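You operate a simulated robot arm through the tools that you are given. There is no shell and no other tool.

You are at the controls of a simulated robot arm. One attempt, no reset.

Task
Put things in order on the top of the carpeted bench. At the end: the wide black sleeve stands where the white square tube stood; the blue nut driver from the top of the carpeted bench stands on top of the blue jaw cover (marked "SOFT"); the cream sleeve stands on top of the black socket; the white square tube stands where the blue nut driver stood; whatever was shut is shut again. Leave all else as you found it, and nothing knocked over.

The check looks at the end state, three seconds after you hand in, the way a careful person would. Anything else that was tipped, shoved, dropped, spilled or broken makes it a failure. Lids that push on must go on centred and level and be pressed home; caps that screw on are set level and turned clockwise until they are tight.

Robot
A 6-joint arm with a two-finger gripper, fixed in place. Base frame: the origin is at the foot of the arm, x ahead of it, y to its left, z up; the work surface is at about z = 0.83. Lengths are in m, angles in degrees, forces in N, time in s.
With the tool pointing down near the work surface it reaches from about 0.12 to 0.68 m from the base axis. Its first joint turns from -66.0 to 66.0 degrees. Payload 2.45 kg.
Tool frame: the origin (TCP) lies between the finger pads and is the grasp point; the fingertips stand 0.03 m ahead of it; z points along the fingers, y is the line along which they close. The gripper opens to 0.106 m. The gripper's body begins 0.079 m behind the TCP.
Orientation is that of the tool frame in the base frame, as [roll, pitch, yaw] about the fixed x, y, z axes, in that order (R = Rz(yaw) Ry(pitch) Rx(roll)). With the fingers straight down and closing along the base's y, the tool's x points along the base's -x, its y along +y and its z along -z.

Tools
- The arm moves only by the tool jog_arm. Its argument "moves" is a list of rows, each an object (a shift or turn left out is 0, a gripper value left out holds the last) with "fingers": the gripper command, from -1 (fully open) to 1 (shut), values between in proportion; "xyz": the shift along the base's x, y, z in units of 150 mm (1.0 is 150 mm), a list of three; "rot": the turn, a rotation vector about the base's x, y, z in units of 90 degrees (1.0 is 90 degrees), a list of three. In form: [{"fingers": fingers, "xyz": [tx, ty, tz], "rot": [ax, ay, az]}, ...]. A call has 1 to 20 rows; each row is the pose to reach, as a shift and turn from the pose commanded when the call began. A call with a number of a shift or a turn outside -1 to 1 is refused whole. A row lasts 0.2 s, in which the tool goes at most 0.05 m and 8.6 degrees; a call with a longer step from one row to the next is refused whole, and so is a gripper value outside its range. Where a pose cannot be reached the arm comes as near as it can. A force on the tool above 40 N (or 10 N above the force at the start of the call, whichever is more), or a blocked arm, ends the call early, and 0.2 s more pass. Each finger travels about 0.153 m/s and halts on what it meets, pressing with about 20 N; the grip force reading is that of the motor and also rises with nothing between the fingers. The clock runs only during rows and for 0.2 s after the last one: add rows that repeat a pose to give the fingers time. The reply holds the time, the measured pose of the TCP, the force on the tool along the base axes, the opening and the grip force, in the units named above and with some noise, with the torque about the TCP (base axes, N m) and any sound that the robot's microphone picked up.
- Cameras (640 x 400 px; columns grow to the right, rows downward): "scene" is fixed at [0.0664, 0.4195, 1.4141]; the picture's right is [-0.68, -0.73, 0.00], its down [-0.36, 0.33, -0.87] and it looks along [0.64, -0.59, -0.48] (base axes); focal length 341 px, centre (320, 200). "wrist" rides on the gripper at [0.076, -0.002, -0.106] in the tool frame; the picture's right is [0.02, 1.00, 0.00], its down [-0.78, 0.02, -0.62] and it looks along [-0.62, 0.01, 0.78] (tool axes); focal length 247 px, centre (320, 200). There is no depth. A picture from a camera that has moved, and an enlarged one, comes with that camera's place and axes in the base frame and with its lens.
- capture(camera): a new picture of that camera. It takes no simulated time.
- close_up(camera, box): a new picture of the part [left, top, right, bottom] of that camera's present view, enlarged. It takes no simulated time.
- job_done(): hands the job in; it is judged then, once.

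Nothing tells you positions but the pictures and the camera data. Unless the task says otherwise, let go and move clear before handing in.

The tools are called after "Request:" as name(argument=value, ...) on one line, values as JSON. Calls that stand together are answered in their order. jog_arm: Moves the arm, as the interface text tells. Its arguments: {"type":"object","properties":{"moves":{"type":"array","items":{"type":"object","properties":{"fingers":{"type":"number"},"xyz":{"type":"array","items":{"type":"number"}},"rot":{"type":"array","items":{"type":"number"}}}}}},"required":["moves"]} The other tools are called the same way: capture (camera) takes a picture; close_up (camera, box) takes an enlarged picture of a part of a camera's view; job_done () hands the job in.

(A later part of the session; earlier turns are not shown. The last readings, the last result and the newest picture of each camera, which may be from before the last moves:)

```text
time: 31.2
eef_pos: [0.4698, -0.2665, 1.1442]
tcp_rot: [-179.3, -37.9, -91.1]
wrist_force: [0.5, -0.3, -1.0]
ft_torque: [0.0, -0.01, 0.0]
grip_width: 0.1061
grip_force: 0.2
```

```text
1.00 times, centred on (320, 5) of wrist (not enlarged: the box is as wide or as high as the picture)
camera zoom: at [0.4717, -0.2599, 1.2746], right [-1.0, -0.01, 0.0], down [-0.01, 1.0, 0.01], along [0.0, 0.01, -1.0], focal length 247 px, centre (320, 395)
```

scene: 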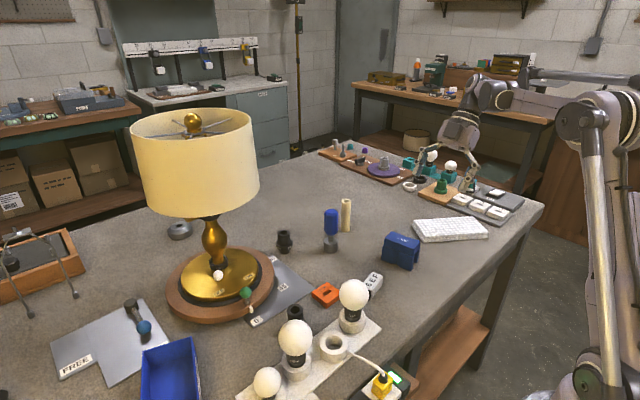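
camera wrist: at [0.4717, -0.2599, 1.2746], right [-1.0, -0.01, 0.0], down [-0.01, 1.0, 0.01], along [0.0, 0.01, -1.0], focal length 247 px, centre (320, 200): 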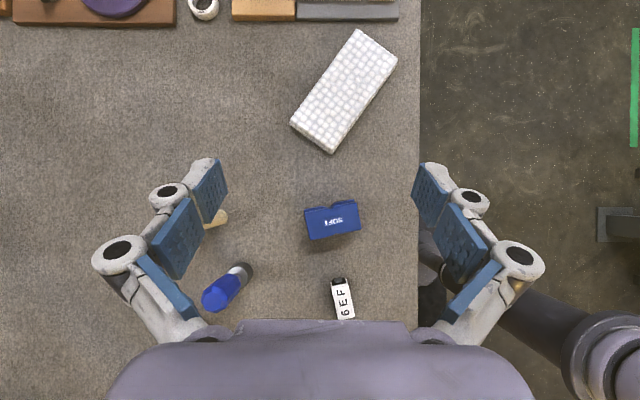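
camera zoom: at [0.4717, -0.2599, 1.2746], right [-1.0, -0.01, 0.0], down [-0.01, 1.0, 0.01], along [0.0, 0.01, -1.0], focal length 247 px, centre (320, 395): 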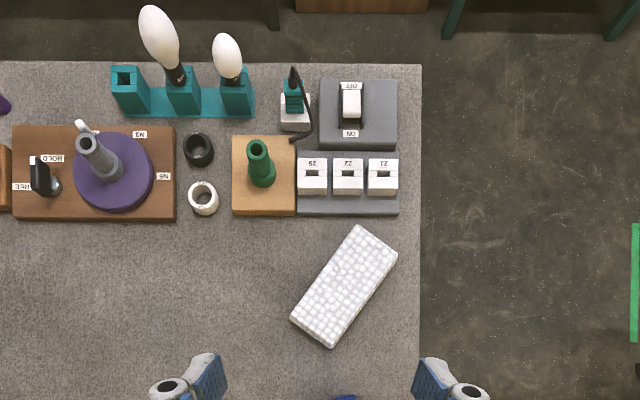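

Request:
close_up(camera="wrist", box=[280, 180, 380, 330])

Request:
close_up(camera="wrist", box=[280, 20, 410, 160])

Request:
close_up(camera="scene", box=[370, 220, 430, 280])

Request:
close_up(camera="scene", box=[400, 200, 500, 260])

Request:
close_up(camera="scene", box=[130, 100, 270, 300])

```text
2.67 times, centred on (330, 255) of wrist
camera zoom: at [0.4717, -0.2599, 1.2746], right [-1.0, -0.01, 0.0], down [-0.01, 1.0, 0.01], along [0.0, 0.01, -1.0], focal length 659 px, centre (293, 53)
```

zoom: 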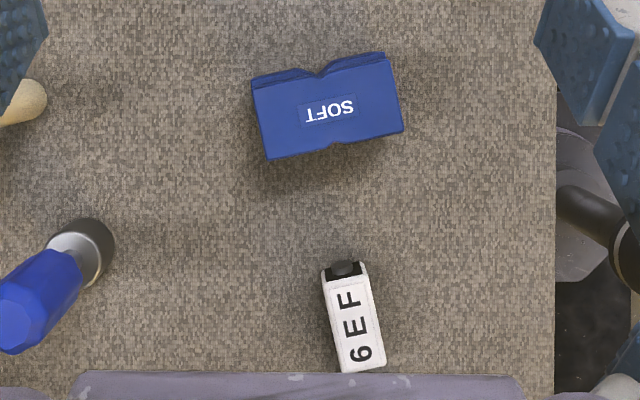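

```text
2.86 times, centred on (345, 90) of wrist
camera zoom: at [0.4717, -0.2599, 1.2746], right [-1.0, -0.01, 0.0], down [-0.01, 1.0, 0.01], along [0.0, 0.01, -1.0], focal length 706 px, centre (249, 514)
```

zoom: 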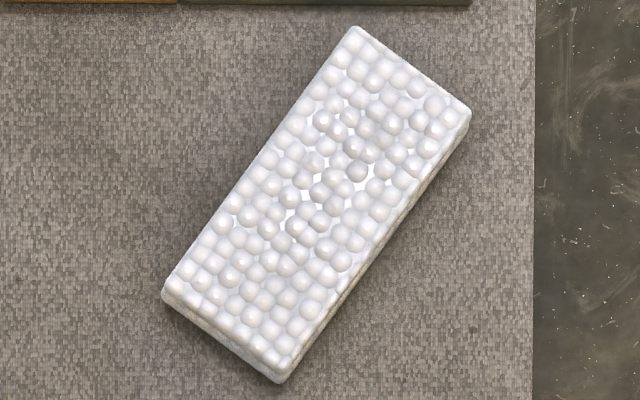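

```text
6.67 times, centred on (400, 250) of scene
camera zoom: at [0.0664, 0.4196, 1.4141], right [-0.68, -0.73, 0.0], down [-0.36, 0.33, -0.87], along [0.64, -0.59, -0.48], focal length 2273 px, centre (-213, -133)
```

zoom: 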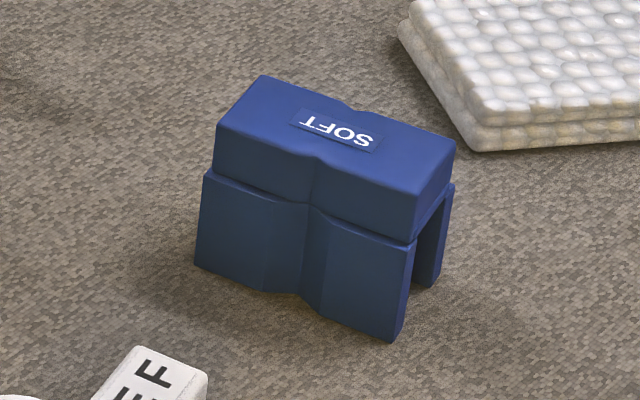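

```text
6.40 times, centred on (450, 230) of scene
camera zoom: at [0.0664, 0.4196, 1.4141], right [-0.68, -0.73, 0.0], down [-0.36, 0.33, -0.87], along [0.64, -0.59, -0.48], focal length 2182 px, centre (-512, 8)
```

zoom: 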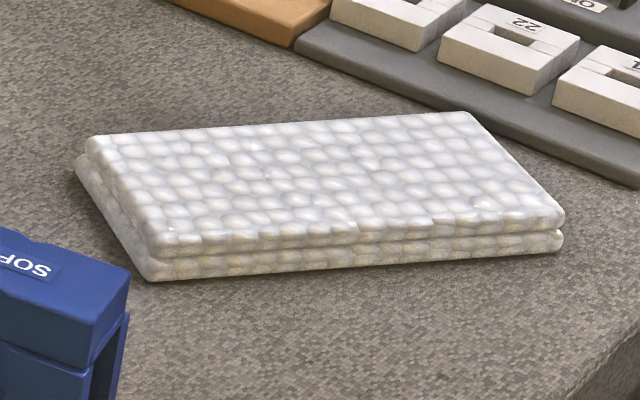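

```text
2.00 times, centred on (200, 200) of scene
camera zoom: at [0.0664, 0.4196, 1.4141], right [-0.68, -0.73, 0.0], down [-0.36, 0.33, -0.87], along [0.64, -0.59, -0.48], focal length 682 px, centre (560, 200)
```

zoom: 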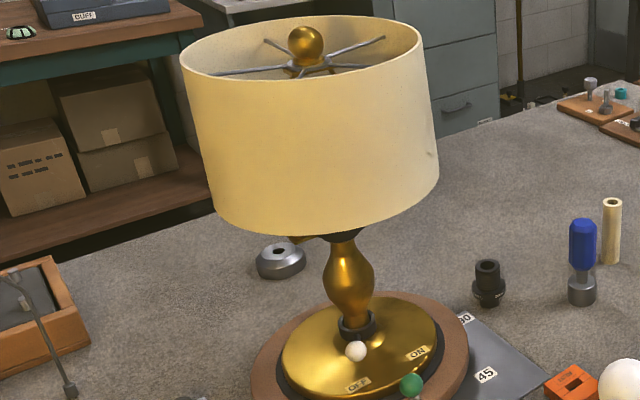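

The square tube must be tucked under or in something. I'll check the other end of the jaw cover's channel from the +x side, keeping the fingers above the neighbouring parts.

Request:
jog_arm(moves=[{"xyz": [0, 0, 0], "rot": [0.085, 0, 0]}, {"xyz": [0, 0, 0], "rot": [0.17, 0, 0]}, {"xyz": [0, 0, 0], "rot": [0.26, 0, 0]}, {"xyz": [0, 0, 0], "rot": [0.35, 0, 0]}, {"xyz": [0, 0, 0], "rot": [0.42, 0, 0]}])

Request:
jog_arm(moves=[{"xyz": [0.1, -0.08, -0.1], "rot": [0, 0, 0.09]}, {"xyz": [0.2, -0.16, -0.2], "rot": [0, 0, 0.18]}, {"xyz": [0.3, -0.24, -0.3], "rot": [0, 0, 0.27]}, {"xyz": [0.4, -0.3, -0.4], "rot": [0, 0, 0.36]}, {"xyz": [0.45, -0.3, -0.5], "rot": [0, 0, 0.45]}, {"xyz": [0.45, -0.3, -0.6], "rot": [0, 0, 0.5]}])

Request:
capture(camera="wrist")

```text
time: 32.4
eef_pos: [0.4707, -0.2657, 1.1431]
tcp_rot: [180.0, 0.0, -90.9]
wrist_force: [-1.0, -0.1, -0.5]
ft_torque: [0.04, -0.04, 0.01]
grip_width: 0.1059
grip_force: 0.1
```

```text
time: 33.8
eef_pos: [0.5387, -0.3119, 1.0538]
tcp_rot: [180.0, 0.0, -45.6]
wrist_force: [0.6, -0.2, 0.5]
ft_torque: [0.01, 0.05, -0.02]
grip_width: 0.1057
grip_force: 0.0
```

```text
taken
camera wrist: at [0.5935, -0.3637, 1.1598], right [-0.7, -0.71, 0.0], down [-0.56, 0.55, 0.62], along [-0.44, 0.44, -0.78], focal length 247 px, centre (320, 200)
```

wrist: 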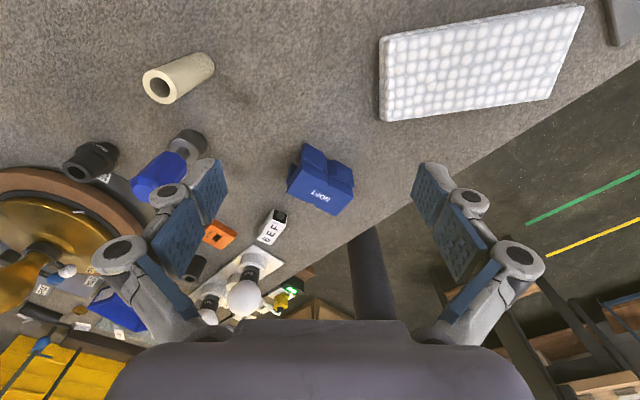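

Request:
close_up(camera="wrist", box=[270, 130, 370, 230])

Request:
close_up(camera="wrist", box=[0, 40, 240, 320])

Request:
close_up(camera="wrist", box=[0, 100, 4, 300])

```text
4.00 times, centred on (320, 180) of wrist
camera zoom: at [0.5935, -0.3637, 1.1598], right [-0.7, -0.71, 0.0], down [-0.56, 0.55, 0.62], along [-0.44, 0.44, -0.78], focal length 988 px, centre (320, 280)
```

zoom: 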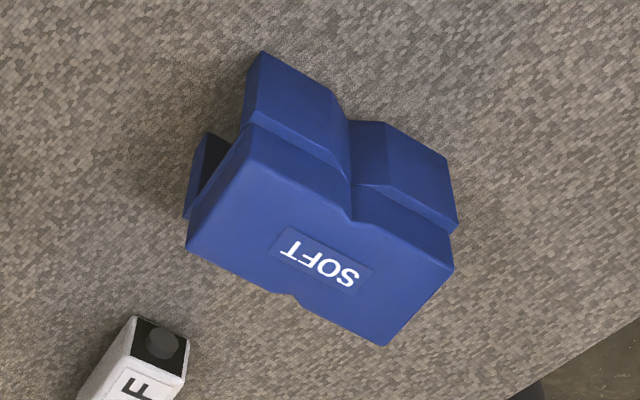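

```text
1.43 times, centred on (120, 180) of wrist
camera zoom: at [0.5935, -0.3637, 1.1598], right [-0.7, -0.71, 0.0], down [-0.56, 0.55, 0.62], along [-0.44, 0.44, -0.78], focal length 353 px, centre (606, 229)
```

zoom: 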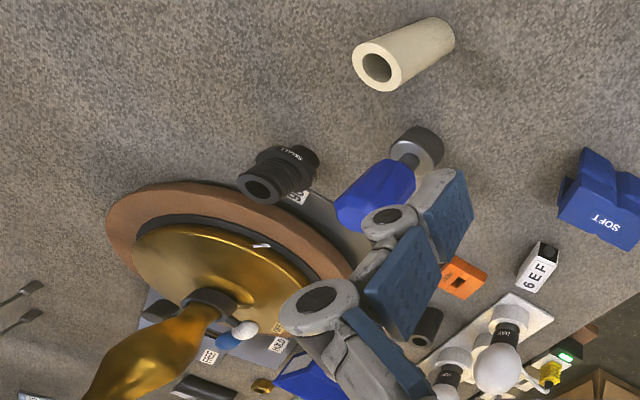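

```text
2.00 times, centred on (2, 200) of wrist
camera zoom: at [0.5935, -0.3637, 1.1598], right [-0.7, -0.71, 0.0], down [-0.56, 0.55, 0.62], along [-0.44, 0.44, -0.78], focal length 494 px, centre (956, 200)
```

zoom: 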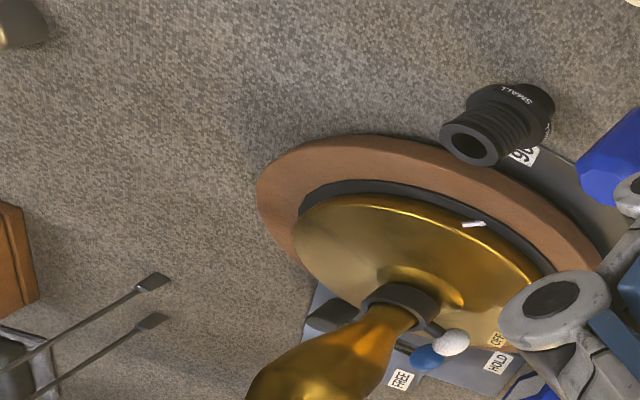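

Request:
jog_arm(moves=[{"xyz": [0.03, -0.03, -0.15], "rot": [0.06, 0.06, 0]}, {"xyz": [0.06, -0.06, -0.3], "rot": [0.12, 0.12, 0]}, {"xyz": [0.1, -0.1, -0.5], "rot": [0.18, 0.18, 0]}, {"xyz": [0.13, -0.13, -0.7], "rot": [0.22, 0.22, 0]}, {"xyz": [0.13, -0.13, -0.85], "rot": [0.24, 0.24, 0]}])

Request:
capture(camera="wrist")

Request:
close_up(camera="wrist", box=[240, 120, 400, 240])

```text
time: 35.0
eef_pos: [0.5168, -0.2996, 0.9256]
tcp_rot: [-179.5, 26.1, -46.0]
wrist_force: [0.2, 0.8, -0.2]
ft_torque: [-0.01, 0.0, -0.04]
grip_width: 0.1059
grip_force: 0.0
out of reach, approached as far as the arm can: row 2, 3, 4, 5
```

```text
taken
camera wrist: at [0.5979, -0.381, 0.9878], right [-0.71, -0.7, -0.02], down [-0.31, 0.29, 0.9], along [-0.63, 0.65, -0.43], focal length 247 px, centre (320, 200)
```

wrist: 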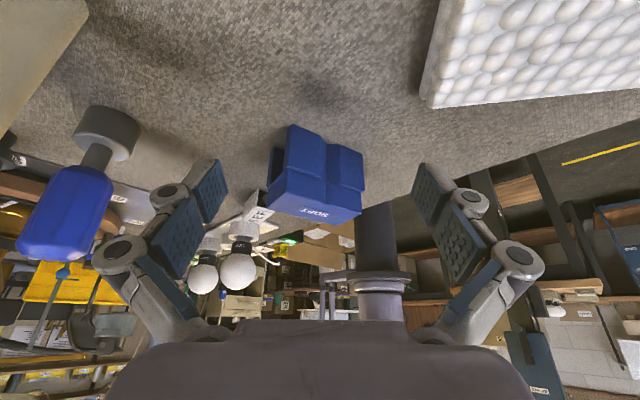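

```text
3.33 times, centred on (320, 180) of wrist
camera zoom: at [0.5979, -0.381, 0.9878], right [-0.71, -0.7, -0.02], down [-0.31, 0.29, 0.9], along [-0.63, 0.65, -0.43], focal length 823 px, centre (320, 267)
```

zoom: 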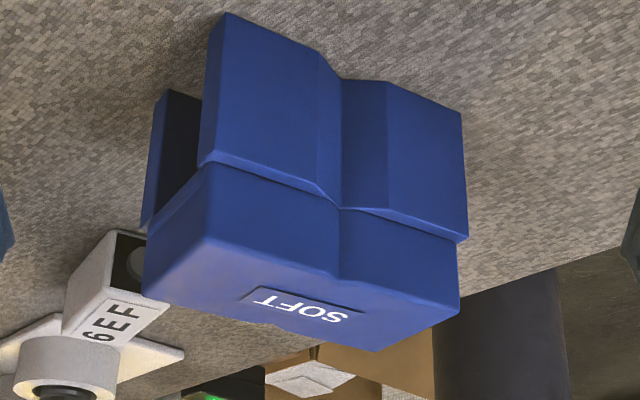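

I still can't find it, so let me look at the other benches for look-alikes to learn what a "square tube" looks like here.

Request:
close_up(camera="scene", box=[350, 60, 480, 120])

Request:
close_up(camera="scene", box=[540, 80, 640, 140])

Request:
close_up(camera="scene", box=[0, 80, 130, 160])

Request:
close_up(camera="scene", box=[0, 180, 2, 220])

Request:
close_up(camera="wrist", box=[200, 220, 440, 340])

Request:
close_up(camera="scene", box=[638, 100, 640, 300])

```text
4.92 times, centred on (415, 90) of scene
camera zoom: at [0.0664, 0.4195, 1.4141], right [-0.68, -0.73, 0.0], down [-0.36, 0.33, -0.87], along [0.64, -0.59, -0.48], focal length 1678 px, centre (-148, 742)
```

zoom: 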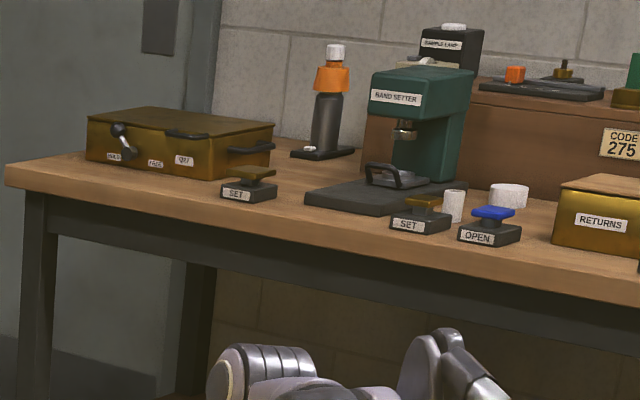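

```text
6.40 times, centred on (590, 110) of scene
camera zoom: at [0.0664, 0.4195, 1.4141], right [-0.68, -0.73, 0.0], down [-0.36, 0.33, -0.87], along [0.64, -0.59, -0.48], focal length 2182 px, centre (-1408, 776)
```

zoom: 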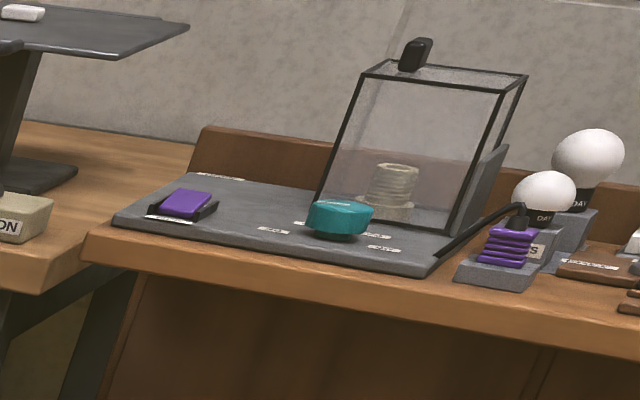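

```text
4.92 times, centred on (65, 120) of scene
camera zoom: at [0.0664, 0.4195, 1.4141], right [-0.68, -0.73, 0.0], down [-0.36, 0.33, -0.87], along [0.64, -0.59, -0.48], focal length 1678 px, centre (1575, 594)
```

zoom: 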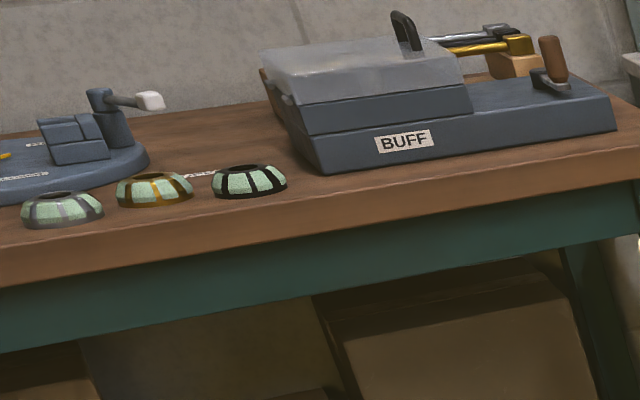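

```text
10.00 times, centred on (1, 200) of scene
camera zoom: at [0.0664, 0.4195, 1.4141], right [-0.68, -0.73, 0.0], down [-0.36, 0.33, -0.87], along [0.64, -0.59, -0.48], focal length 3410 px, centre (3510, 200)
```

zoom: 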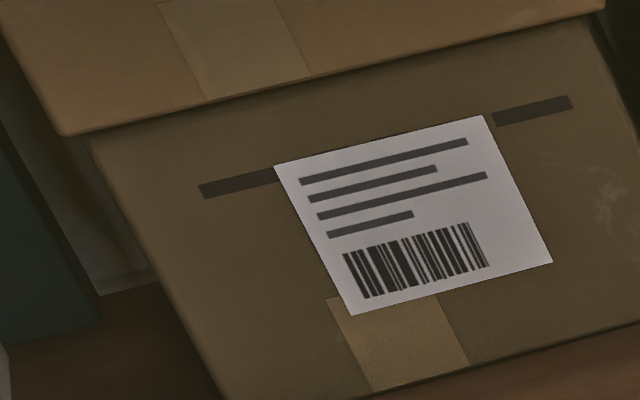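

```text
2.67 times, centred on (320, 280) of wrist
camera zoom: at [0.5979, -0.381, 0.9878], right [-0.71, -0.7, -0.02], down [-0.31, 0.29, 0.9], along [-0.63, 0.65, -0.43], focal length 659 px, centre (320, -13)
```

zoom: 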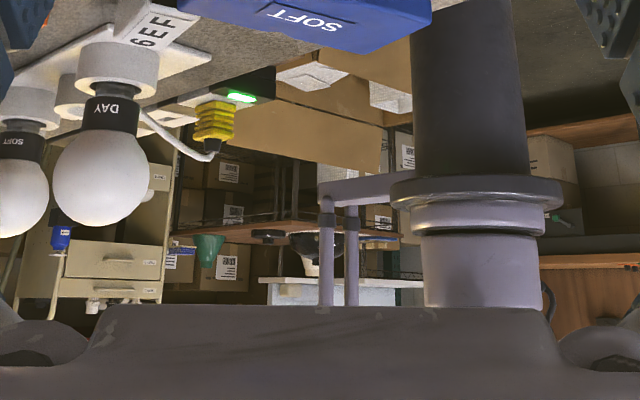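

```text
2.00 times, centred on (639, 200) of scene
camera zoom: at [0.0664, 0.4195, 1.4141], right [-0.68, -0.73, 0.0], down [-0.36, 0.33, -0.87], along [0.64, -0.59, -0.48], focal length 682 px, centre (-318, 200)
```

zoom: 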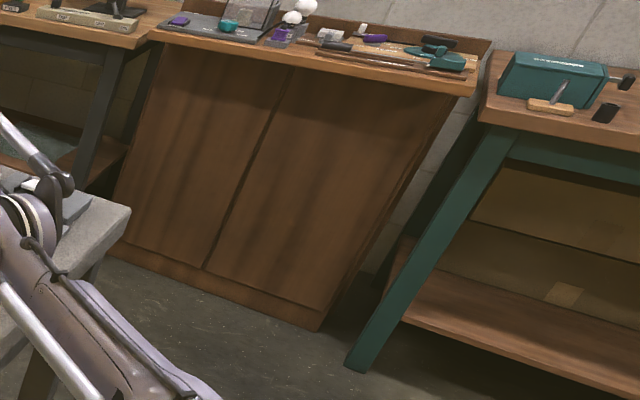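

I'll back out of this pose and go look closely at the white and green tubes and the small stands on the left side.

Request:
jog_arm(moves=[{"xyz": [-0.05, 0.05, 0.2], "rot": [-0.06, -0.06, 0]}, {"xyz": [-0.1, 0.1, 0.4], "rot": [-0.12, -0.12, 0]}, {"xyz": [-0.15, 0.15, 0.6], "rot": [-0.18, -0.18, 0]}, {"xyz": [-0.2, 0.2, 0.8], "rot": [-0.22, -0.22, 0]}, {"xyz": [-0.2, 0.2, 1.0], "rot": [-0.24, -0.24, 0]}])

Request:
jog_arm(moves=[{"xyz": [-0.06, 0.06, 0.05], "rot": [0, 0, -0.09]}, {"xyz": [-0.12, 0.12, 0.1], "rot": [0, 0, -0.18]}, {"xyz": [-0.18, 0.18, 0.15], "rot": [0, 0, -0.27]}, {"xyz": [-0.24, 0.24, 0.2], "rot": [0, 0, -0.36]}, {"xyz": [-0.3, 0.3, 0.25], "rot": [0, 0, -0.45]}, {"xyz": [-0.36, 0.36, 0.3], "rot": [0, 0, -0.54]}, {"xyz": [-0.42, 0.42, 0.3], "rot": [0, 0, -0.63]}, {"xyz": [-0.48, 0.48, 0.3], "rot": [0, 0, -0.72]}, {"xyz": [-0.54, 0.54, 0.3], "rot": [0, 0, -0.81]}, {"xyz": [-0.6, 0.6, 0.3], "rot": [0, 0, -0.9]}, {"xyz": [-0.66, 0.66, 0.3], "rot": [0, 0, -0.98]}])

Request:
jog_arm(moves=[{"xyz": [-0.1, 0.2, 0], "rot": [0, 0, -0.09]}, {"xyz": [-0.2, 0.4, 0], "rot": [0, 0, -0.18]}, {"xyz": [-0.3, 0.6, 0], "rot": [0, 0, -0.27]}, {"xyz": [-0.4, 0.8, 0], "rot": [0, 0, -0.36]}, {"xyz": [-0.5, 1.0, 0], "rot": [0, 0, -0.45]}, {"xyz": [-0.5, 1.0, 0], "rot": [0, 0, -0.52]}])

```text
time: 36.2
eef_pos: [0.4935, -0.2726, 1.1031]
tcp_rot: [-178.9, -4.5, -45.9]
wrist_force: [-0.3, 0.5, -0.1]
ft_torque: [-0.03, -0.03, 0.02]
grip_width: 0.1059
grip_force: 0.0
out of reach, approached as far as the arm can: row 1, 2, 3, 4, 5
```

```text
time: 38.6
eef_pos: [0.4856, -0.2104, 1.1642]
tcp_rot: [-179.1, -4.5, -132.7]
wrist_force: [1.1, 1.2, 0.0]
ft_torque: [0.0, 0.0, 0.0]
grip_width: 0.1059
grip_force: 0.1
out of reach, approached as far as the arm can: row 1, 2, 3, 4, 5, 6, 7, 8, 9, 10, 11
```

```text
time: 40.0
eef_pos: [0.5029, -0.0725, 1.1835]
tcp_rot: [-179.0, -4.7, 178.9]
wrist_force: [-0.2, 0.2, 0.0]
ft_torque: [-0.02, 0.03, 0.01]
grip_width: 0.1058
grip_force: 0.0
out of reach, approached as far as the arm can: row 1, 2, 3, 4, 5, 6
```

The arm reports reach limits and a residual tilt; I'll look at the arm's state before going on.

Request:
capture(camera="scene")

Request:
jog_arm(moves=[{"xyz": [0, 0, 0]}, {"xyz": [0, 0, 0]}])

```text
taken
```

scene: 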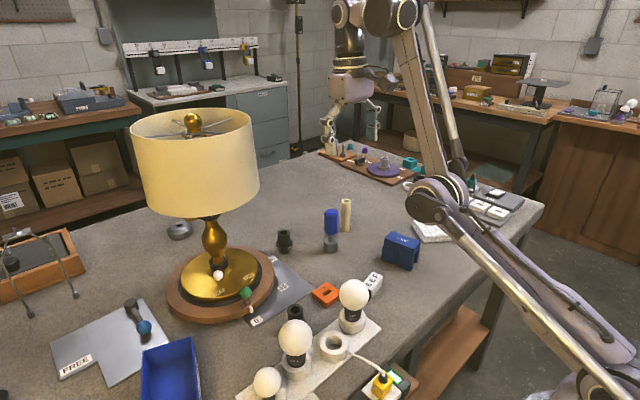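

```text
time: 40.6
eef_pos: [0.503, -0.0732, 1.1842]
tcp_rot: [-179.1, -4.6, 179.0]
wrist_force: [0.6, 0.1, 0.2]
ft_torque: [-0.05, 0.0, 0.02]
grip_width: 0.1062
grip_force: 0.1
```

The arm has folded into an elbow-low configuration, with the elbow near the bench on the right. I need to see how close it is before moving.

Request:
close_up(camera="scene", box=[360, 120, 560, 270])

Request:
capture(camera="wrist")

Request:
close_up(camera="wrist", box=[0, 0, 640, 10])

Request:
close_up(camera="scene", box=[0, 398, 640, 400])

```text
2.67 times, centred on (460, 195) of scene
camera zoom: at [0.0664, 0.4195, 1.4141], right [-0.68, -0.73, 0.0], down [-0.36, 0.33, -0.87], along [0.64, -0.59, -0.48], focal length 909 px, centre (-53, 213)
```

zoom: 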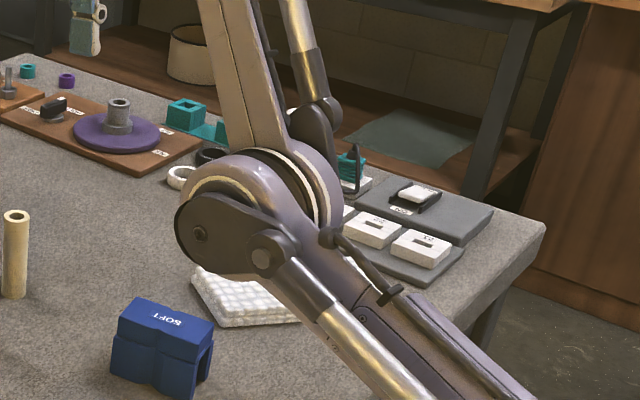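

```text
taken
camera wrist: at [0.4362, -0.0706, 1.2951], right [-0.01, 1.0, -0.02], down [0.83, 0.01, 0.56], along [0.56, -0.01, -0.83], focal length 247 px, centre (320, 200)
```

wrist: 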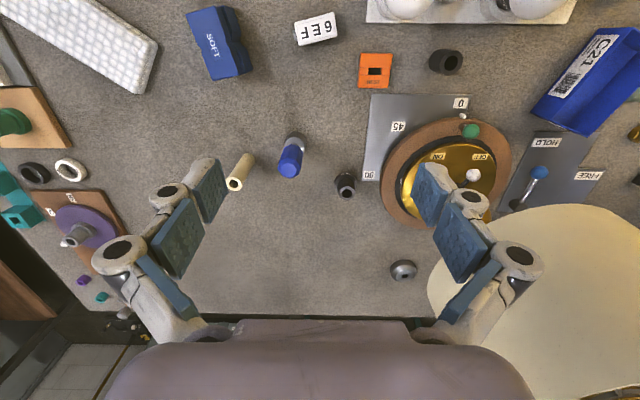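

```text
1.00 times, centred on (320, 5) of wrist (not enlarged: the box is as wide or as high as the picture)
camera zoom: at [0.4362, -0.0706, 1.2951], right [-0.01, 1.0, -0.02], down [0.83, 0.01, 0.56], along [0.56, -0.01, -0.83], focal length 247 px, centre (320, 395)
```

zoom: 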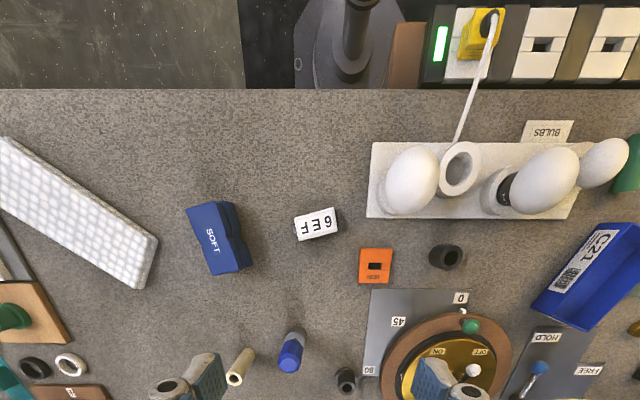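

```text
1.00 times, centred on (320, 399) of scene (not enlarged: the box is as wide or as high as the picture)
camera zoom: at [0.0664, 0.4195, 1.4141], right [-0.68, -0.73, 0.0], down [-0.36, 0.33, -0.87], along [0.64, -0.59, -0.48], focal length 341 px, centre (320, 1)
```

zoom: 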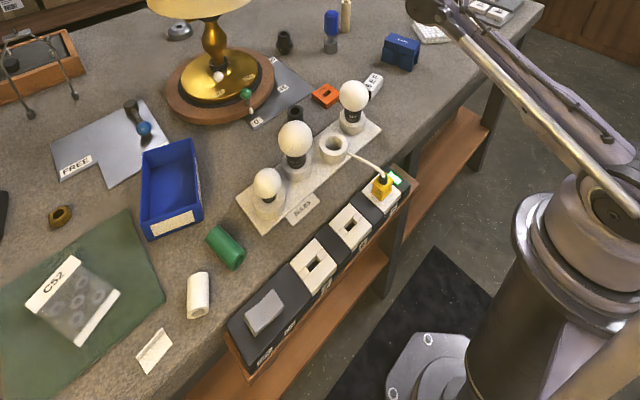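

Nothing has been touched; the elbow is still well above the bench, but it is in the wrong (low) configuration. I'll swing away from the lamp, then stretch the arm out at height so it can straighten and come back elbow-up.

Request:
jog_arm(moves=[{"xyz": [0, -0.25, 0.05]}, {"xyz": [0, -0.5, 0.1]}, {"xyz": [0, -0.75, 0.15]}, {"xyz": [0, -1.0, 0.2]}])

Request:
jog_arm(moves=[{"xyz": [0.25, -0.1, 0]}, {"xyz": [0.5, -0.2, 0]}, {"xyz": [0.75, -0.3, 0]}, {"xyz": [1.0, -0.4, 0]}])

Request:
capture(camera="scene")

```text
time: 41.6
eef_pos: [0.4972, -0.2098, 1.2057]
tcp_rot: [-179.0, -4.4, 179.1]
wrist_force: [0.3, -0.4, 0.6]
ft_torque: [-0.01, -0.02, -0.01]
grip_width: 0.1062
grip_force: 0.0
out of reach, approached as far as the arm can: row 4
```

```text
time: 42.6
eef_pos: [0.5422, -0.2292, 1.1406]
tcp_rot: [-178.9, -4.5, 178.9]
wrist_force: [-0.8, 0.2, 0.6]
ft_torque: [-0.01, 0.0, 0.05]
grip_width: 0.1059
grip_force: 0.0
out of reach, approached as far as the arm can: row 1, 2, 3, 4
```

```text
taken
```

scene: 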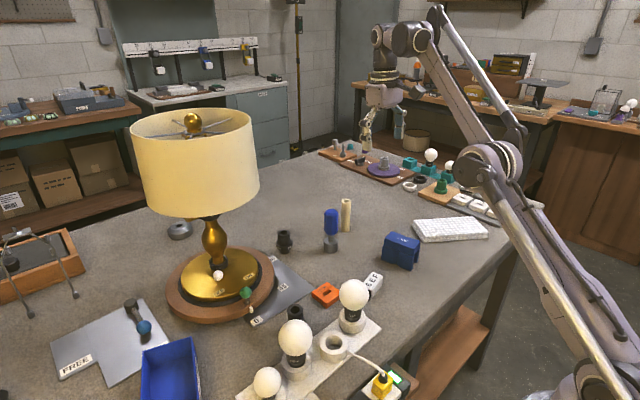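

Request:
jog_arm(moves=[{"xyz": [0.2, -0.08, -0.15]}, {"xyz": [0.4, -0.16, -0.3]}, {"xyz": [0.6, -0.24, -0.45]}])

Request:
capture(camera="scene")

```text
time: 43.4
eef_pos: [0.5801, -0.2427, 1.067]
tcp_rot: [-179.0, -4.5, 179.0]
wrist_force: [0.5, -0.3, -0.5]
ft_torque: [0.0, 0.0, -0.01]
grip_width: 0.1062
grip_force: 0.0
out of reach, approached as far as the arm can: row 1, 2, 3
```

```text
taken
```

scene: 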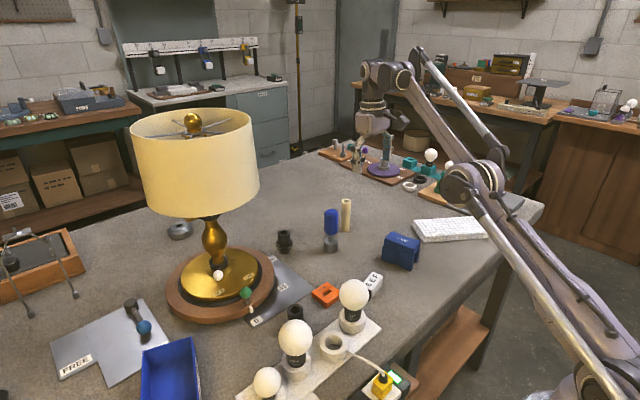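

Request:
jog_arm(moves=[{"xyz": [-0.2, 0.05, 0.0]}, {"xyz": [-0.4, 0.1, 0.0]}, {"xyz": [-0.6, 0.15, 0]}])

Request:
capture(camera="scene")

```text
time: 44.2
eef_pos: [0.5036, -0.2277, 1.0904]
tcp_rot: [-179.0, -4.5, 179.2]
wrist_force: [-0.6, 0.2, 0.0]
ft_torque: [0.01, -0.01, 0.0]
grip_width: 0.106
grip_force: 0.0
out of reach, approached as far as the arm can: row 2, 3
```

```text
taken
```

scene: 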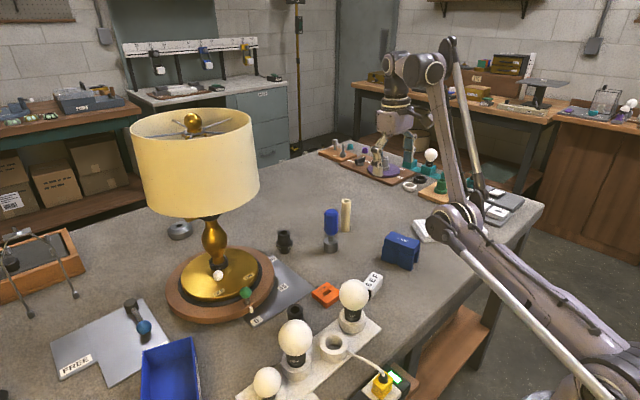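

The arm bent the wrong way again. I'll tilt the tool back toward the base while stretched, which the low-elbow posture can't hold, to coax the elbow up.

Request:
jog_arm(moves=[{"rot": [0.036, 0.081, 0]}, {"rot": [0.072, 0.162, 0]}, {"rot": [0.108, 0.243, 0]}, {"rot": [0.144, 0.324, 0]}, {"rot": [0.18, 0.405, 0]}])

Request:
capture(camera="scene")

```text
time: 45.4
eef_pos: [0.4991, -0.2257, 1.0875]
tcp_rot: [172.1, -24.0, -178.6]
wrist_force: [-0.2, 0.3, -0.1]
ft_torque: [-0.01, -0.03, 0.05]
grip_width: 0.1059
grip_force: 0.2
out of reach, approached as far as the arm can: row 3, 4, 5
```

```text
taken
```

scene: 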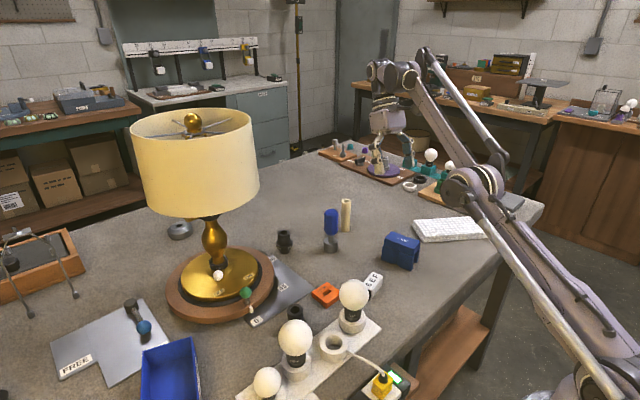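

Request:
jog_arm(moves=[{"xyz": [-0.1, 0.045, -0.1], "rot": [0.036, 0.081, 0]}, {"xyz": [-0.2, 0.09, -0.2], "rot": [0.072, 0.162, 0]}, {"xyz": [-0.3, 0.135, -0.3], "rot": [0.108, 0.243, 0]}])

Request:
capture(camera="scene")

```text
time: 46.2
eef_pos: [0.473, -0.2261, 1.0664]
tcp_rot: [171.8, -24.1, -177.8]
wrist_force: [0.0, 0.3, -0.3]
ft_torque: [-0.01, 0.04, -0.02]
grip_width: 0.106
grip_force: 0.1
out of reach, approached as far as the arm can: row 1, 2, 3
```

```text
taken
```

scene: 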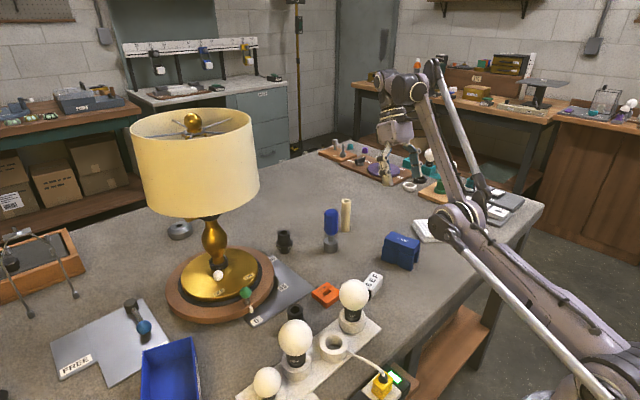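

Request:
jog_arm(moves=[{"xyz": [0.1, -0.045, 0.03], "rot": [-0.036, -0.081, 0]}, {"xyz": [0.2, -0.09, 0.06], "rot": [-0.072, -0.162, 0]}, {"xyz": [0.3, -0.13, 0.06], "rot": [-0.09, -0.2, 0]}])

Request:
jog_arm(moves=[{"xyz": [0.3, -0.13, -0.05]}, {"xyz": [0.6, -0.26, -0.1]}, {"xyz": [0.9, -0.39, -0.15]}, {"xyz": [0.9, -0.39, -0.25]}, {"xyz": [0.9, -0.39, -0.35]}, {"xyz": [0.7, -0.3, -0.4]}, {"xyz": [0.5, -0.2, -0.4]}, {"xyz": [0.3, -0.13, -0.4]}, {"xyz": [0.1, -0.05, -0.4]}])

Request:
capture(camera="scene")

```text
time: 47.0
eef_pos: [0.5183, -0.244, 1.0764]
tcp_rot: [-179.5, -6.1, 179.9]
wrist_force: [0.3, 0.0, -0.6]
ft_torque: [-0.02, 0.0, 0.01]
grip_width: 0.1062
grip_force: 0.0
```

```text
time: 49.0
eef_pos: [0.5521, -0.26, 1.033]
tcp_rot: [-179.6, -6.3, 179.9]
wrist_force: [-0.5, -0.7, 0.0]
ft_torque: [0.0, 0.05, 0.01]
grip_width: 0.1061
grip_force: 0.0
out of reach, approached as far as the arm can: row 2, 3, 4, 5, 6, 7, 9
```

```text
taken
```

scene: 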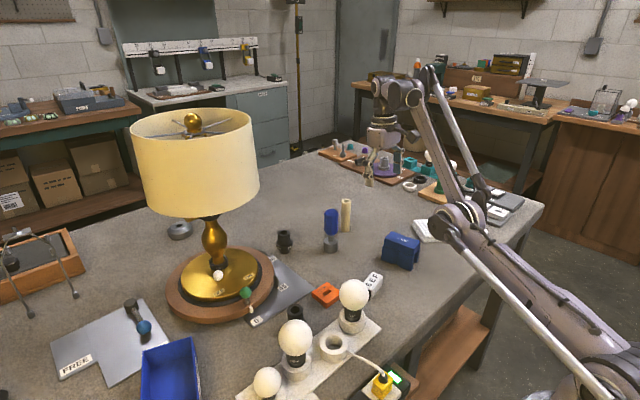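

Request:
jog_arm(moves=[{"xyz": [0.2, -0.09, 0.05], "rot": [-0.036, -0.081, 0]}, {"xyz": [0.4, -0.18, 0.1], "rot": [-0.072, -0.162, 0]}, {"xyz": [0.6, -0.27, 0.15], "rot": [-0.108, -0.243, 0]}, {"xyz": [0.8, -0.36, 0.2], "rot": [-0.144, -0.324, 0]}, {"xyz": [1.0, -0.45, 0.25], "rot": [-0.18, -0.405, 0]}])

Request:
capture(camera="scene")

```text
time: 50.2
eef_pos: [0.703, -0.3271, 1.0705]
tcp_rot: [-162.0, 30.0, -176.2]
wrist_force: [0.3, -0.4, -0.2]
ft_torque: [0.0, 0.03, -0.02]
grip_width: 0.1062
grip_force: 0.0
```

```text
taken
```

scene: 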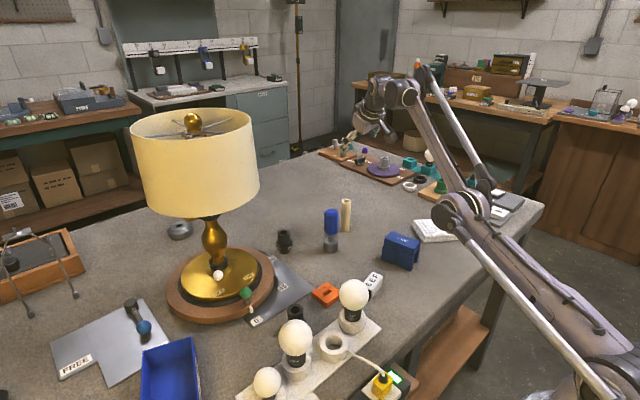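

Request:
jog_arm(moves=[{"xyz": [0.25, -0.11, 0], "rot": [-0.02, -0.05, 0]}, {"xyz": [0.5, -0.22, 0], "rot": [-0.04, -0.1, 0]}, {"xyz": [0.75, -0.33, 0], "rot": [-0.06, -0.15, 0]}, {"xyz": [0.75, -0.33, 0.2], "rot": [-0.08, -0.2, 0]}, {"xyz": [0.75, -0.33, 0.4], "rot": [-0.1, -0.25, 0]}])

Request:
capture(camera="scene")

```text
time: 51.4
eef_pos: [0.7688, -0.358, 1.1134]
tcp_rot: [-145.6, 51.0, -165.4]
wrist_force: [0.0, -0.4, 0.2]
ft_torque: [-0.02, 0.01, 0.01]
grip_width: 0.1058
grip_force: 0.1
out of reach, approached as far as the arm can: row 1, 2, 3, 4, 5
```

```text
taken
```

scene: 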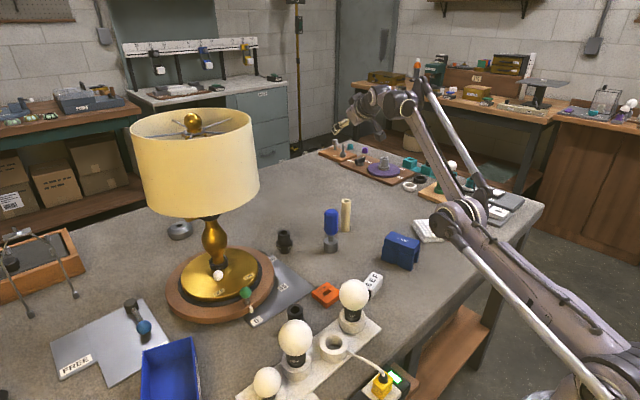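

The solver is hanging on that side. I'll bring the tool back toward vertical and raise it high, where the straight-arm transition is easier, staying clear of the lamp.

Request:
jog_arm(moves=[{"xyz": [-0.13, 0.06, 0.14], "rot": [0.036, 0.081, 0]}, {"xyz": [-0.26, 0.12, 0.28], "rot": [0.072, 0.162, 0]}, {"xyz": [-0.39, 0.18, 0.42], "rot": [0.108, 0.243, 0]}, {"xyz": [-0.52, 0.24, 0.56], "rot": [0.144, 0.324, 0]}, {"xyz": [-0.65, 0.3, 0.7], "rot": [0.18, 0.405, 0]}, {"xyz": [-0.78, 0.36, 0.84], "rot": [0.216, 0.486, 0]}, {"xyz": [-0.91, 0.42, 0.98], "rot": [0.252, 0.567, 0]}])

Request:
jog_arm(moves=[{"xyz": [-0.1, 0.05, 0.2]}, {"xyz": [-0.2, 0.1, 0.4]}, {"xyz": [-0.3, 0.15, 0.6]}, {"xyz": [-0.4, 0.2, 0.8]}, {"xyz": [-0.5, 0.25, 1.0]}])

Request:
capture(camera="scene")

```text
time: 53.0
eef_pos: [0.5344, -0.2504, 1.1863]
tcp_rot: [-176.0, 3.6, 179.1]
wrist_force: [-0.4, 0.0, -0.3]
ft_torque: [0.0, -0.04, 0.0]
grip_width: 0.1061
grip_force: 0.0
out of reach, approached as far as the arm can: row 2, 3, 4, 5, 6, 7
```

```text
time: 54.2
eef_pos: [0.431, -0.1995, 1.2905]
tcp_rot: [-176.7, 1.7, 179.1]
wrist_force: [-0.4, 0.0, 0.1]
ft_torque: [-0.06, -0.03, 0.04]
grip_width: 0.1064
grip_force: 0.0
out of reach, approached as far as the arm can: row 1, 2, 3, 4, 5
```

```text
taken
```

scene: 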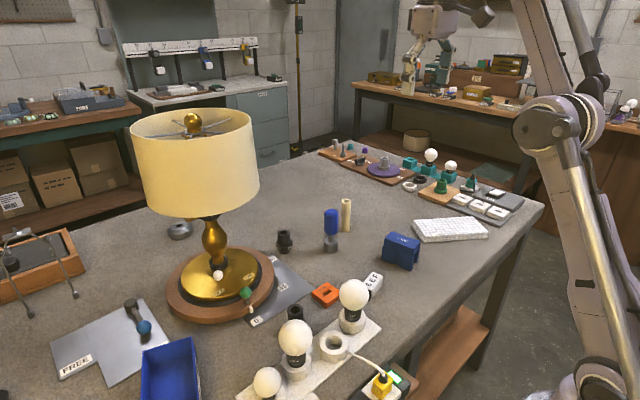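

Request:
jog_arm(moves=[{"xyz": [-0.2, 0.1, 0.1]}, {"xyz": [-0.4, 0.2, 0.2]}, {"xyz": [-0.6, 0.3, 0.3]}, {"xyz": [-0.6, 0.3, 0.1]}])

Request:
capture(camera="scene")

Request:
close_up(camera="scene", box=[636, 0, 640, 400])

```text
time: 55.2
eef_pos: [0.3414, -0.1558, 1.3071]
tcp_rot: [-176.9, 1.6, 179.1]
wrist_force: [-0.9, -0.4, -0.1]
ft_torque: [-0.01, -0.01, 0.0]
grip_width: 0.1059
grip_force: 0.2
```

```text
taken
```

scene: 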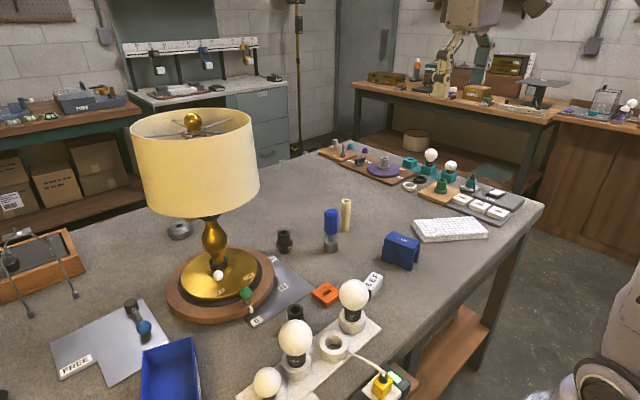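

```text
1.00 times, centred on (638, 200) of scene (not enlarged: the box is as wide or as high as the picture)
camera zoom: at [0.0664, 0.4195, 1.4141], right [-0.68, -0.73, 0.0], down [-0.36, 0.33, -0.87], along [0.64, -0.59, -0.48], focal length 341 px, centre (2, 200)
```

zoom: 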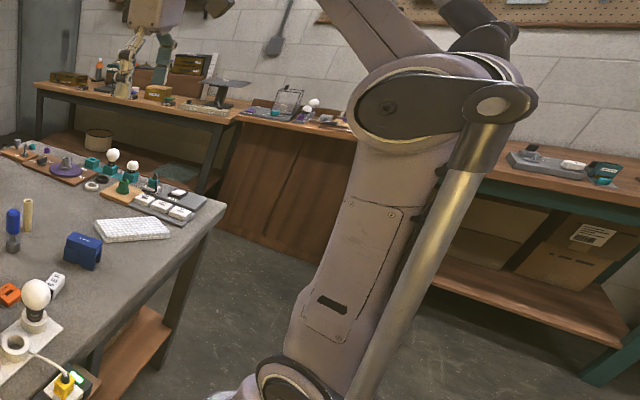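

The elbow is up again and nothing was disturbed. I'll correct the small residual tilt and move to the left side to look closely at the white parts there.

Request:
jog_arm(moves=[{"xyz": [-0.05, 0.25, 0], "rot": [0.0344, 0.0178, 0.01]}, {"xyz": [-0.1, 0.5, 0], "rot": [0.0344, 0.0178, 0.01]}, {"xyz": [-0.15, 0.75, 0], "rot": [0.0344, 0.0178, 0.01]}, {"xyz": [-0.2, 1.0, 0], "rot": [0.0344, 0.0178, 0.01]}])

Request:
jog_arm(moves=[{"xyz": [0, 0.25, -0.1]}, {"xyz": [0, 0.5, -0.2]}, {"xyz": [0, 0.75, -0.3]}, {"xyz": [0, 1.0, -0.4]}])

Request:
jog_arm(moves=[{"xyz": [0, 0.25, -0.1]}, {"xyz": [0, 0.5, -0.2]}, {"xyz": [0, 0.75, -0.3]}, {"xyz": [0, 1.0, -0.4]}])

Request:
capture(camera="wrist")

Request:
close_up(camera="wrist", box=[0, 0, 640, 10])

```text
time: 56.2
eef_pos: [0.3141, -0.0068, 1.3048]
tcp_rot: [-179.9, 0.0, 180.0]
wrist_force: [0.4, 0.4, -0.3]
ft_torque: [-0.04, -0.02, 0.01]
grip_width: 0.1059
grip_force: 0.1
```

```text
time: 57.2
eef_pos: [0.3135, 0.1433, 1.2445]
tcp_rot: [-179.9, 0.0, 179.9]
wrist_force: [-0.2, -0.8, 0.2]
ft_torque: [0.0, 0.0, -0.07]
grip_width: 0.106
grip_force: 0.1
```

```text
time: 58.2
eef_pos: [0.3125, 0.2945, 1.1848]
tcp_rot: [-179.9, 0.0, 180.0]
wrist_force: [0.7, 0.3, 0.2]
ft_torque: [-0.05, 0.01, -0.02]
grip_width: 0.106
grip_force: 0.0
```

```text
taken
camera wrist: at [0.2368, 0.2946, 1.2908], right [-0.02, 1.0, 0.0], down [0.78, 0.02, 0.62], along [0.62, 0.01, -0.78], focal length 247 px, centre (320, 200)
```

wrist: 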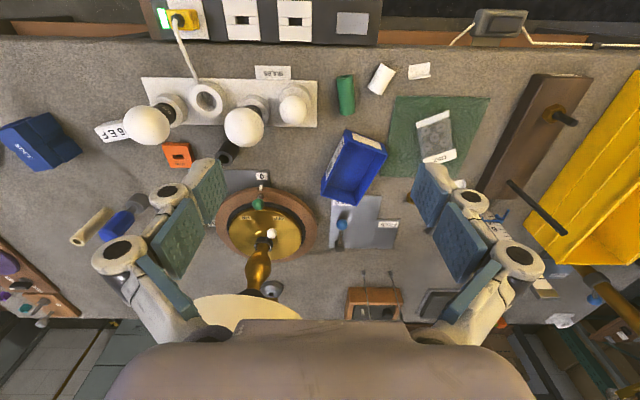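

```text
1.00 times, centred on (320, 5) of wrist (not enlarged: the box is as wide or as high as the picture)
camera zoom: at [0.2368, 0.2946, 1.2908], right [-0.02, 1.0, 0.0], down [0.78, 0.02, 0.62], along [0.62, 0.01, -0.78], focal length 247 px, centre (320, 395)
```

zoom: 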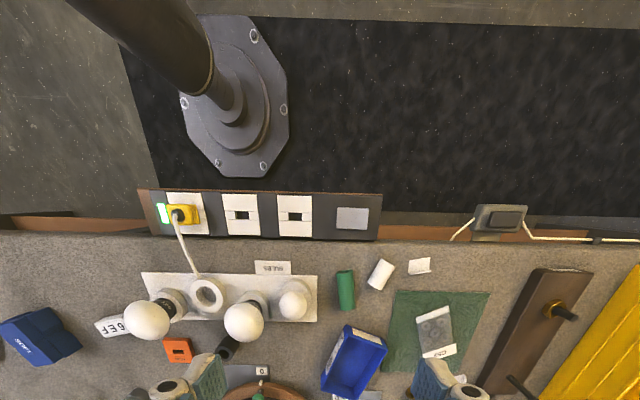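

Request:
close_up(camera="wrist", box=[360, 50, 440, 110])

Request:
close_up(camera="wrist", box=[440, 50, 640, 260])

Request:
close_up(camera="wrist", box=[310, 120, 400, 260])

Request:
close_up(camera="wrist", box=[180, 200, 340, 330])

```text
6.67 times, centred on (400, 80) of wrist
camera zoom: at [0.2368, 0.2946, 1.2908], right [-0.02, 1.0, 0.0], down [0.78, 0.02, 0.62], along [0.62, 0.01, -0.78], focal length 1646 px, centre (-213, 1000)
```

zoom: 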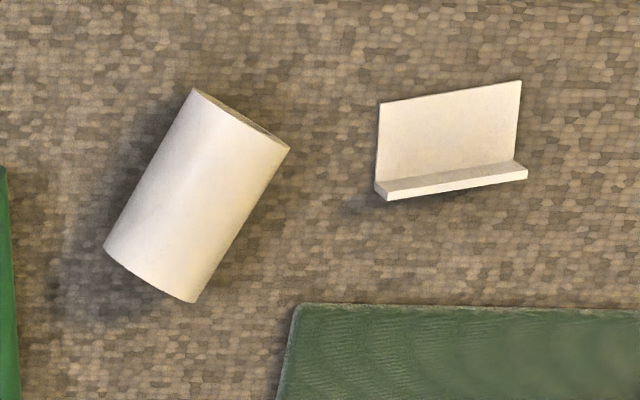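

```text
1.90 times, centred on (540, 155) of wrist
camera zoom: at [0.2368, 0.2946, 1.2908], right [-0.02, 1.0, 0.0], down [0.78, 0.02, 0.62], along [0.62, 0.01, -0.78], focal length 470 px, centre (-99, 286)
```

zoom: 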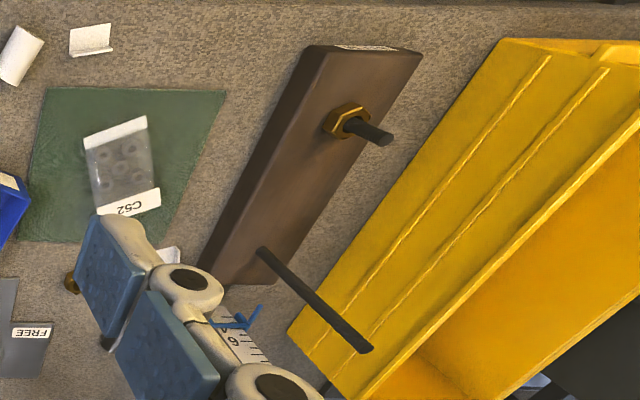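

```text
2.86 times, centred on (355, 190) of wrist
camera zoom: at [0.2368, 0.2946, 1.2908], right [-0.02, 1.0, 0.0], down [0.78, 0.02, 0.62], along [0.62, 0.01, -0.78], focal length 706 px, centre (220, 229)
```

zoom: 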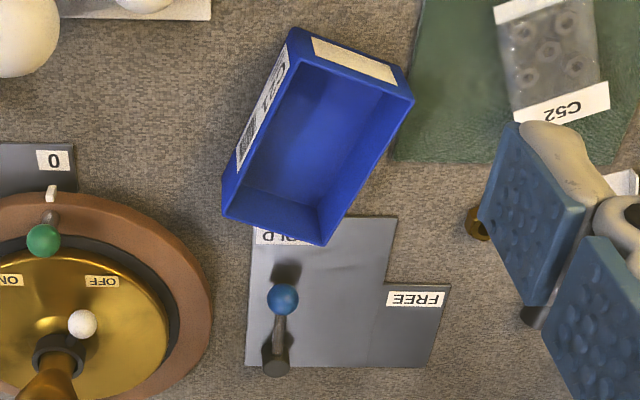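

```text
3.08 times, centred on (260, 265) of wrist
camera zoom: at [0.2368, 0.2946, 1.2908], right [-0.02, 1.0, 0.0], down [0.78, 0.02, 0.62], along [0.62, 0.01, -0.78], focal length 760 px, centre (505, 0)
```

zoom: 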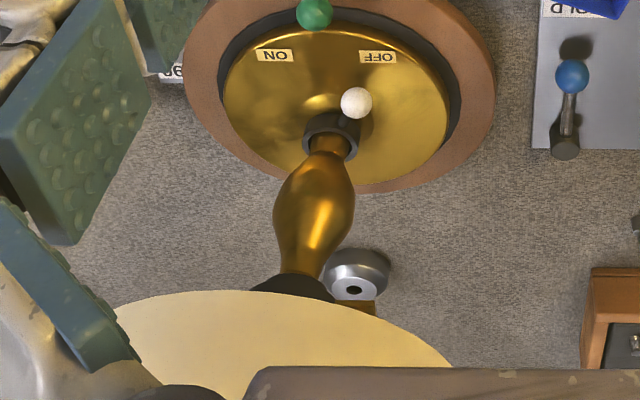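

Both the bin and its surroundings are clear. I'll return to the straight-down pose and look into the hollow parts at high magnification.

Request:
jog_arm(moves=[{"xyz": [0.08, -0.11, 0], "rot": [0, 0, -0.09]}, {"xyz": [0.16, -0.22, 0], "rot": [0, 0, -0.18]}, {"xyz": [0.24, -0.33, 0], "rot": [0, 0, -0.27]}, {"xyz": [0.32, -0.44, 0], "rot": [0, 0, -0.36]}, {"xyz": [0.4, -0.55, 0], "rot": [0, 0, -0.45]}, {"xyz": [0.48, -0.66, 0], "rot": [0, 0, -0.54]}, {"xyz": [0.56, -0.77, 0], "rot": [0, 0, -0.63]}, {"xyz": [0.64, -0.88, 0], "rot": [0, 0, -0.72]}, {"xyz": [0.72, -1.0, 0], "rot": [0, 0, -0.81]}, {"xyz": [0.8, -1.0, 0], "rot": [0, 0, -0.9]}, {"xyz": [0.9, -1.0, 0], "rot": [0, 0, -0.99]}, {"xyz": [1.0, -1.0, 0], "rot": [0, 0, -1.0]}])

Request:
jog_arm(moves=[{"xyz": [0, -0.05, -0.1], "rot": [0.085, 0, 0]}, {"xyz": [0, -0.1, -0.2], "rot": [0.17, 0, 0]}, {"xyz": [0, -0.15, -0.3], "rot": [0.26, 0, 0]}, {"xyz": [0, -0.18, -0.4], "rot": [0.35, 0, 0]}, {"xyz": [0, -0.18, -0.5], "rot": [0.43, 0, 0]}])

Request:
capture(camera="wrist")

```text
time: 60.8
eef_pos: [0.4626, 0.1443, 1.1846]
tcp_rot: [-179.9, 0.0, 89.9]
wrist_force: [0.4, 0.6, 0.1]
ft_torque: [-0.02, 0.02, 0.02]
grip_width: 0.106
grip_force: 0.3
```

```text
time: 62.0
eef_pos: [0.4624, 0.1177, 1.11]
tcp_rot: [-179.8, -38.9, 90.1]
wrist_force: [-0.5, -0.7, 0.4]
ft_torque: [0.0, 0.0, 0.02]
grip_width: 0.106
grip_force: 0.1
```

```text
taken
camera wrist: at [0.4618, 0.111, 1.241], right [1.0, 0.02, 0.01], down [0.02, -1.0, -0.01], along [0.01, 0.01, -1.0], focal length 247 px, centre (320, 200)
```

wrist: 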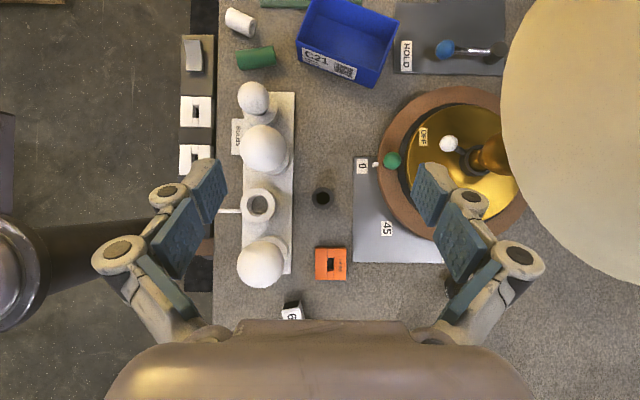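

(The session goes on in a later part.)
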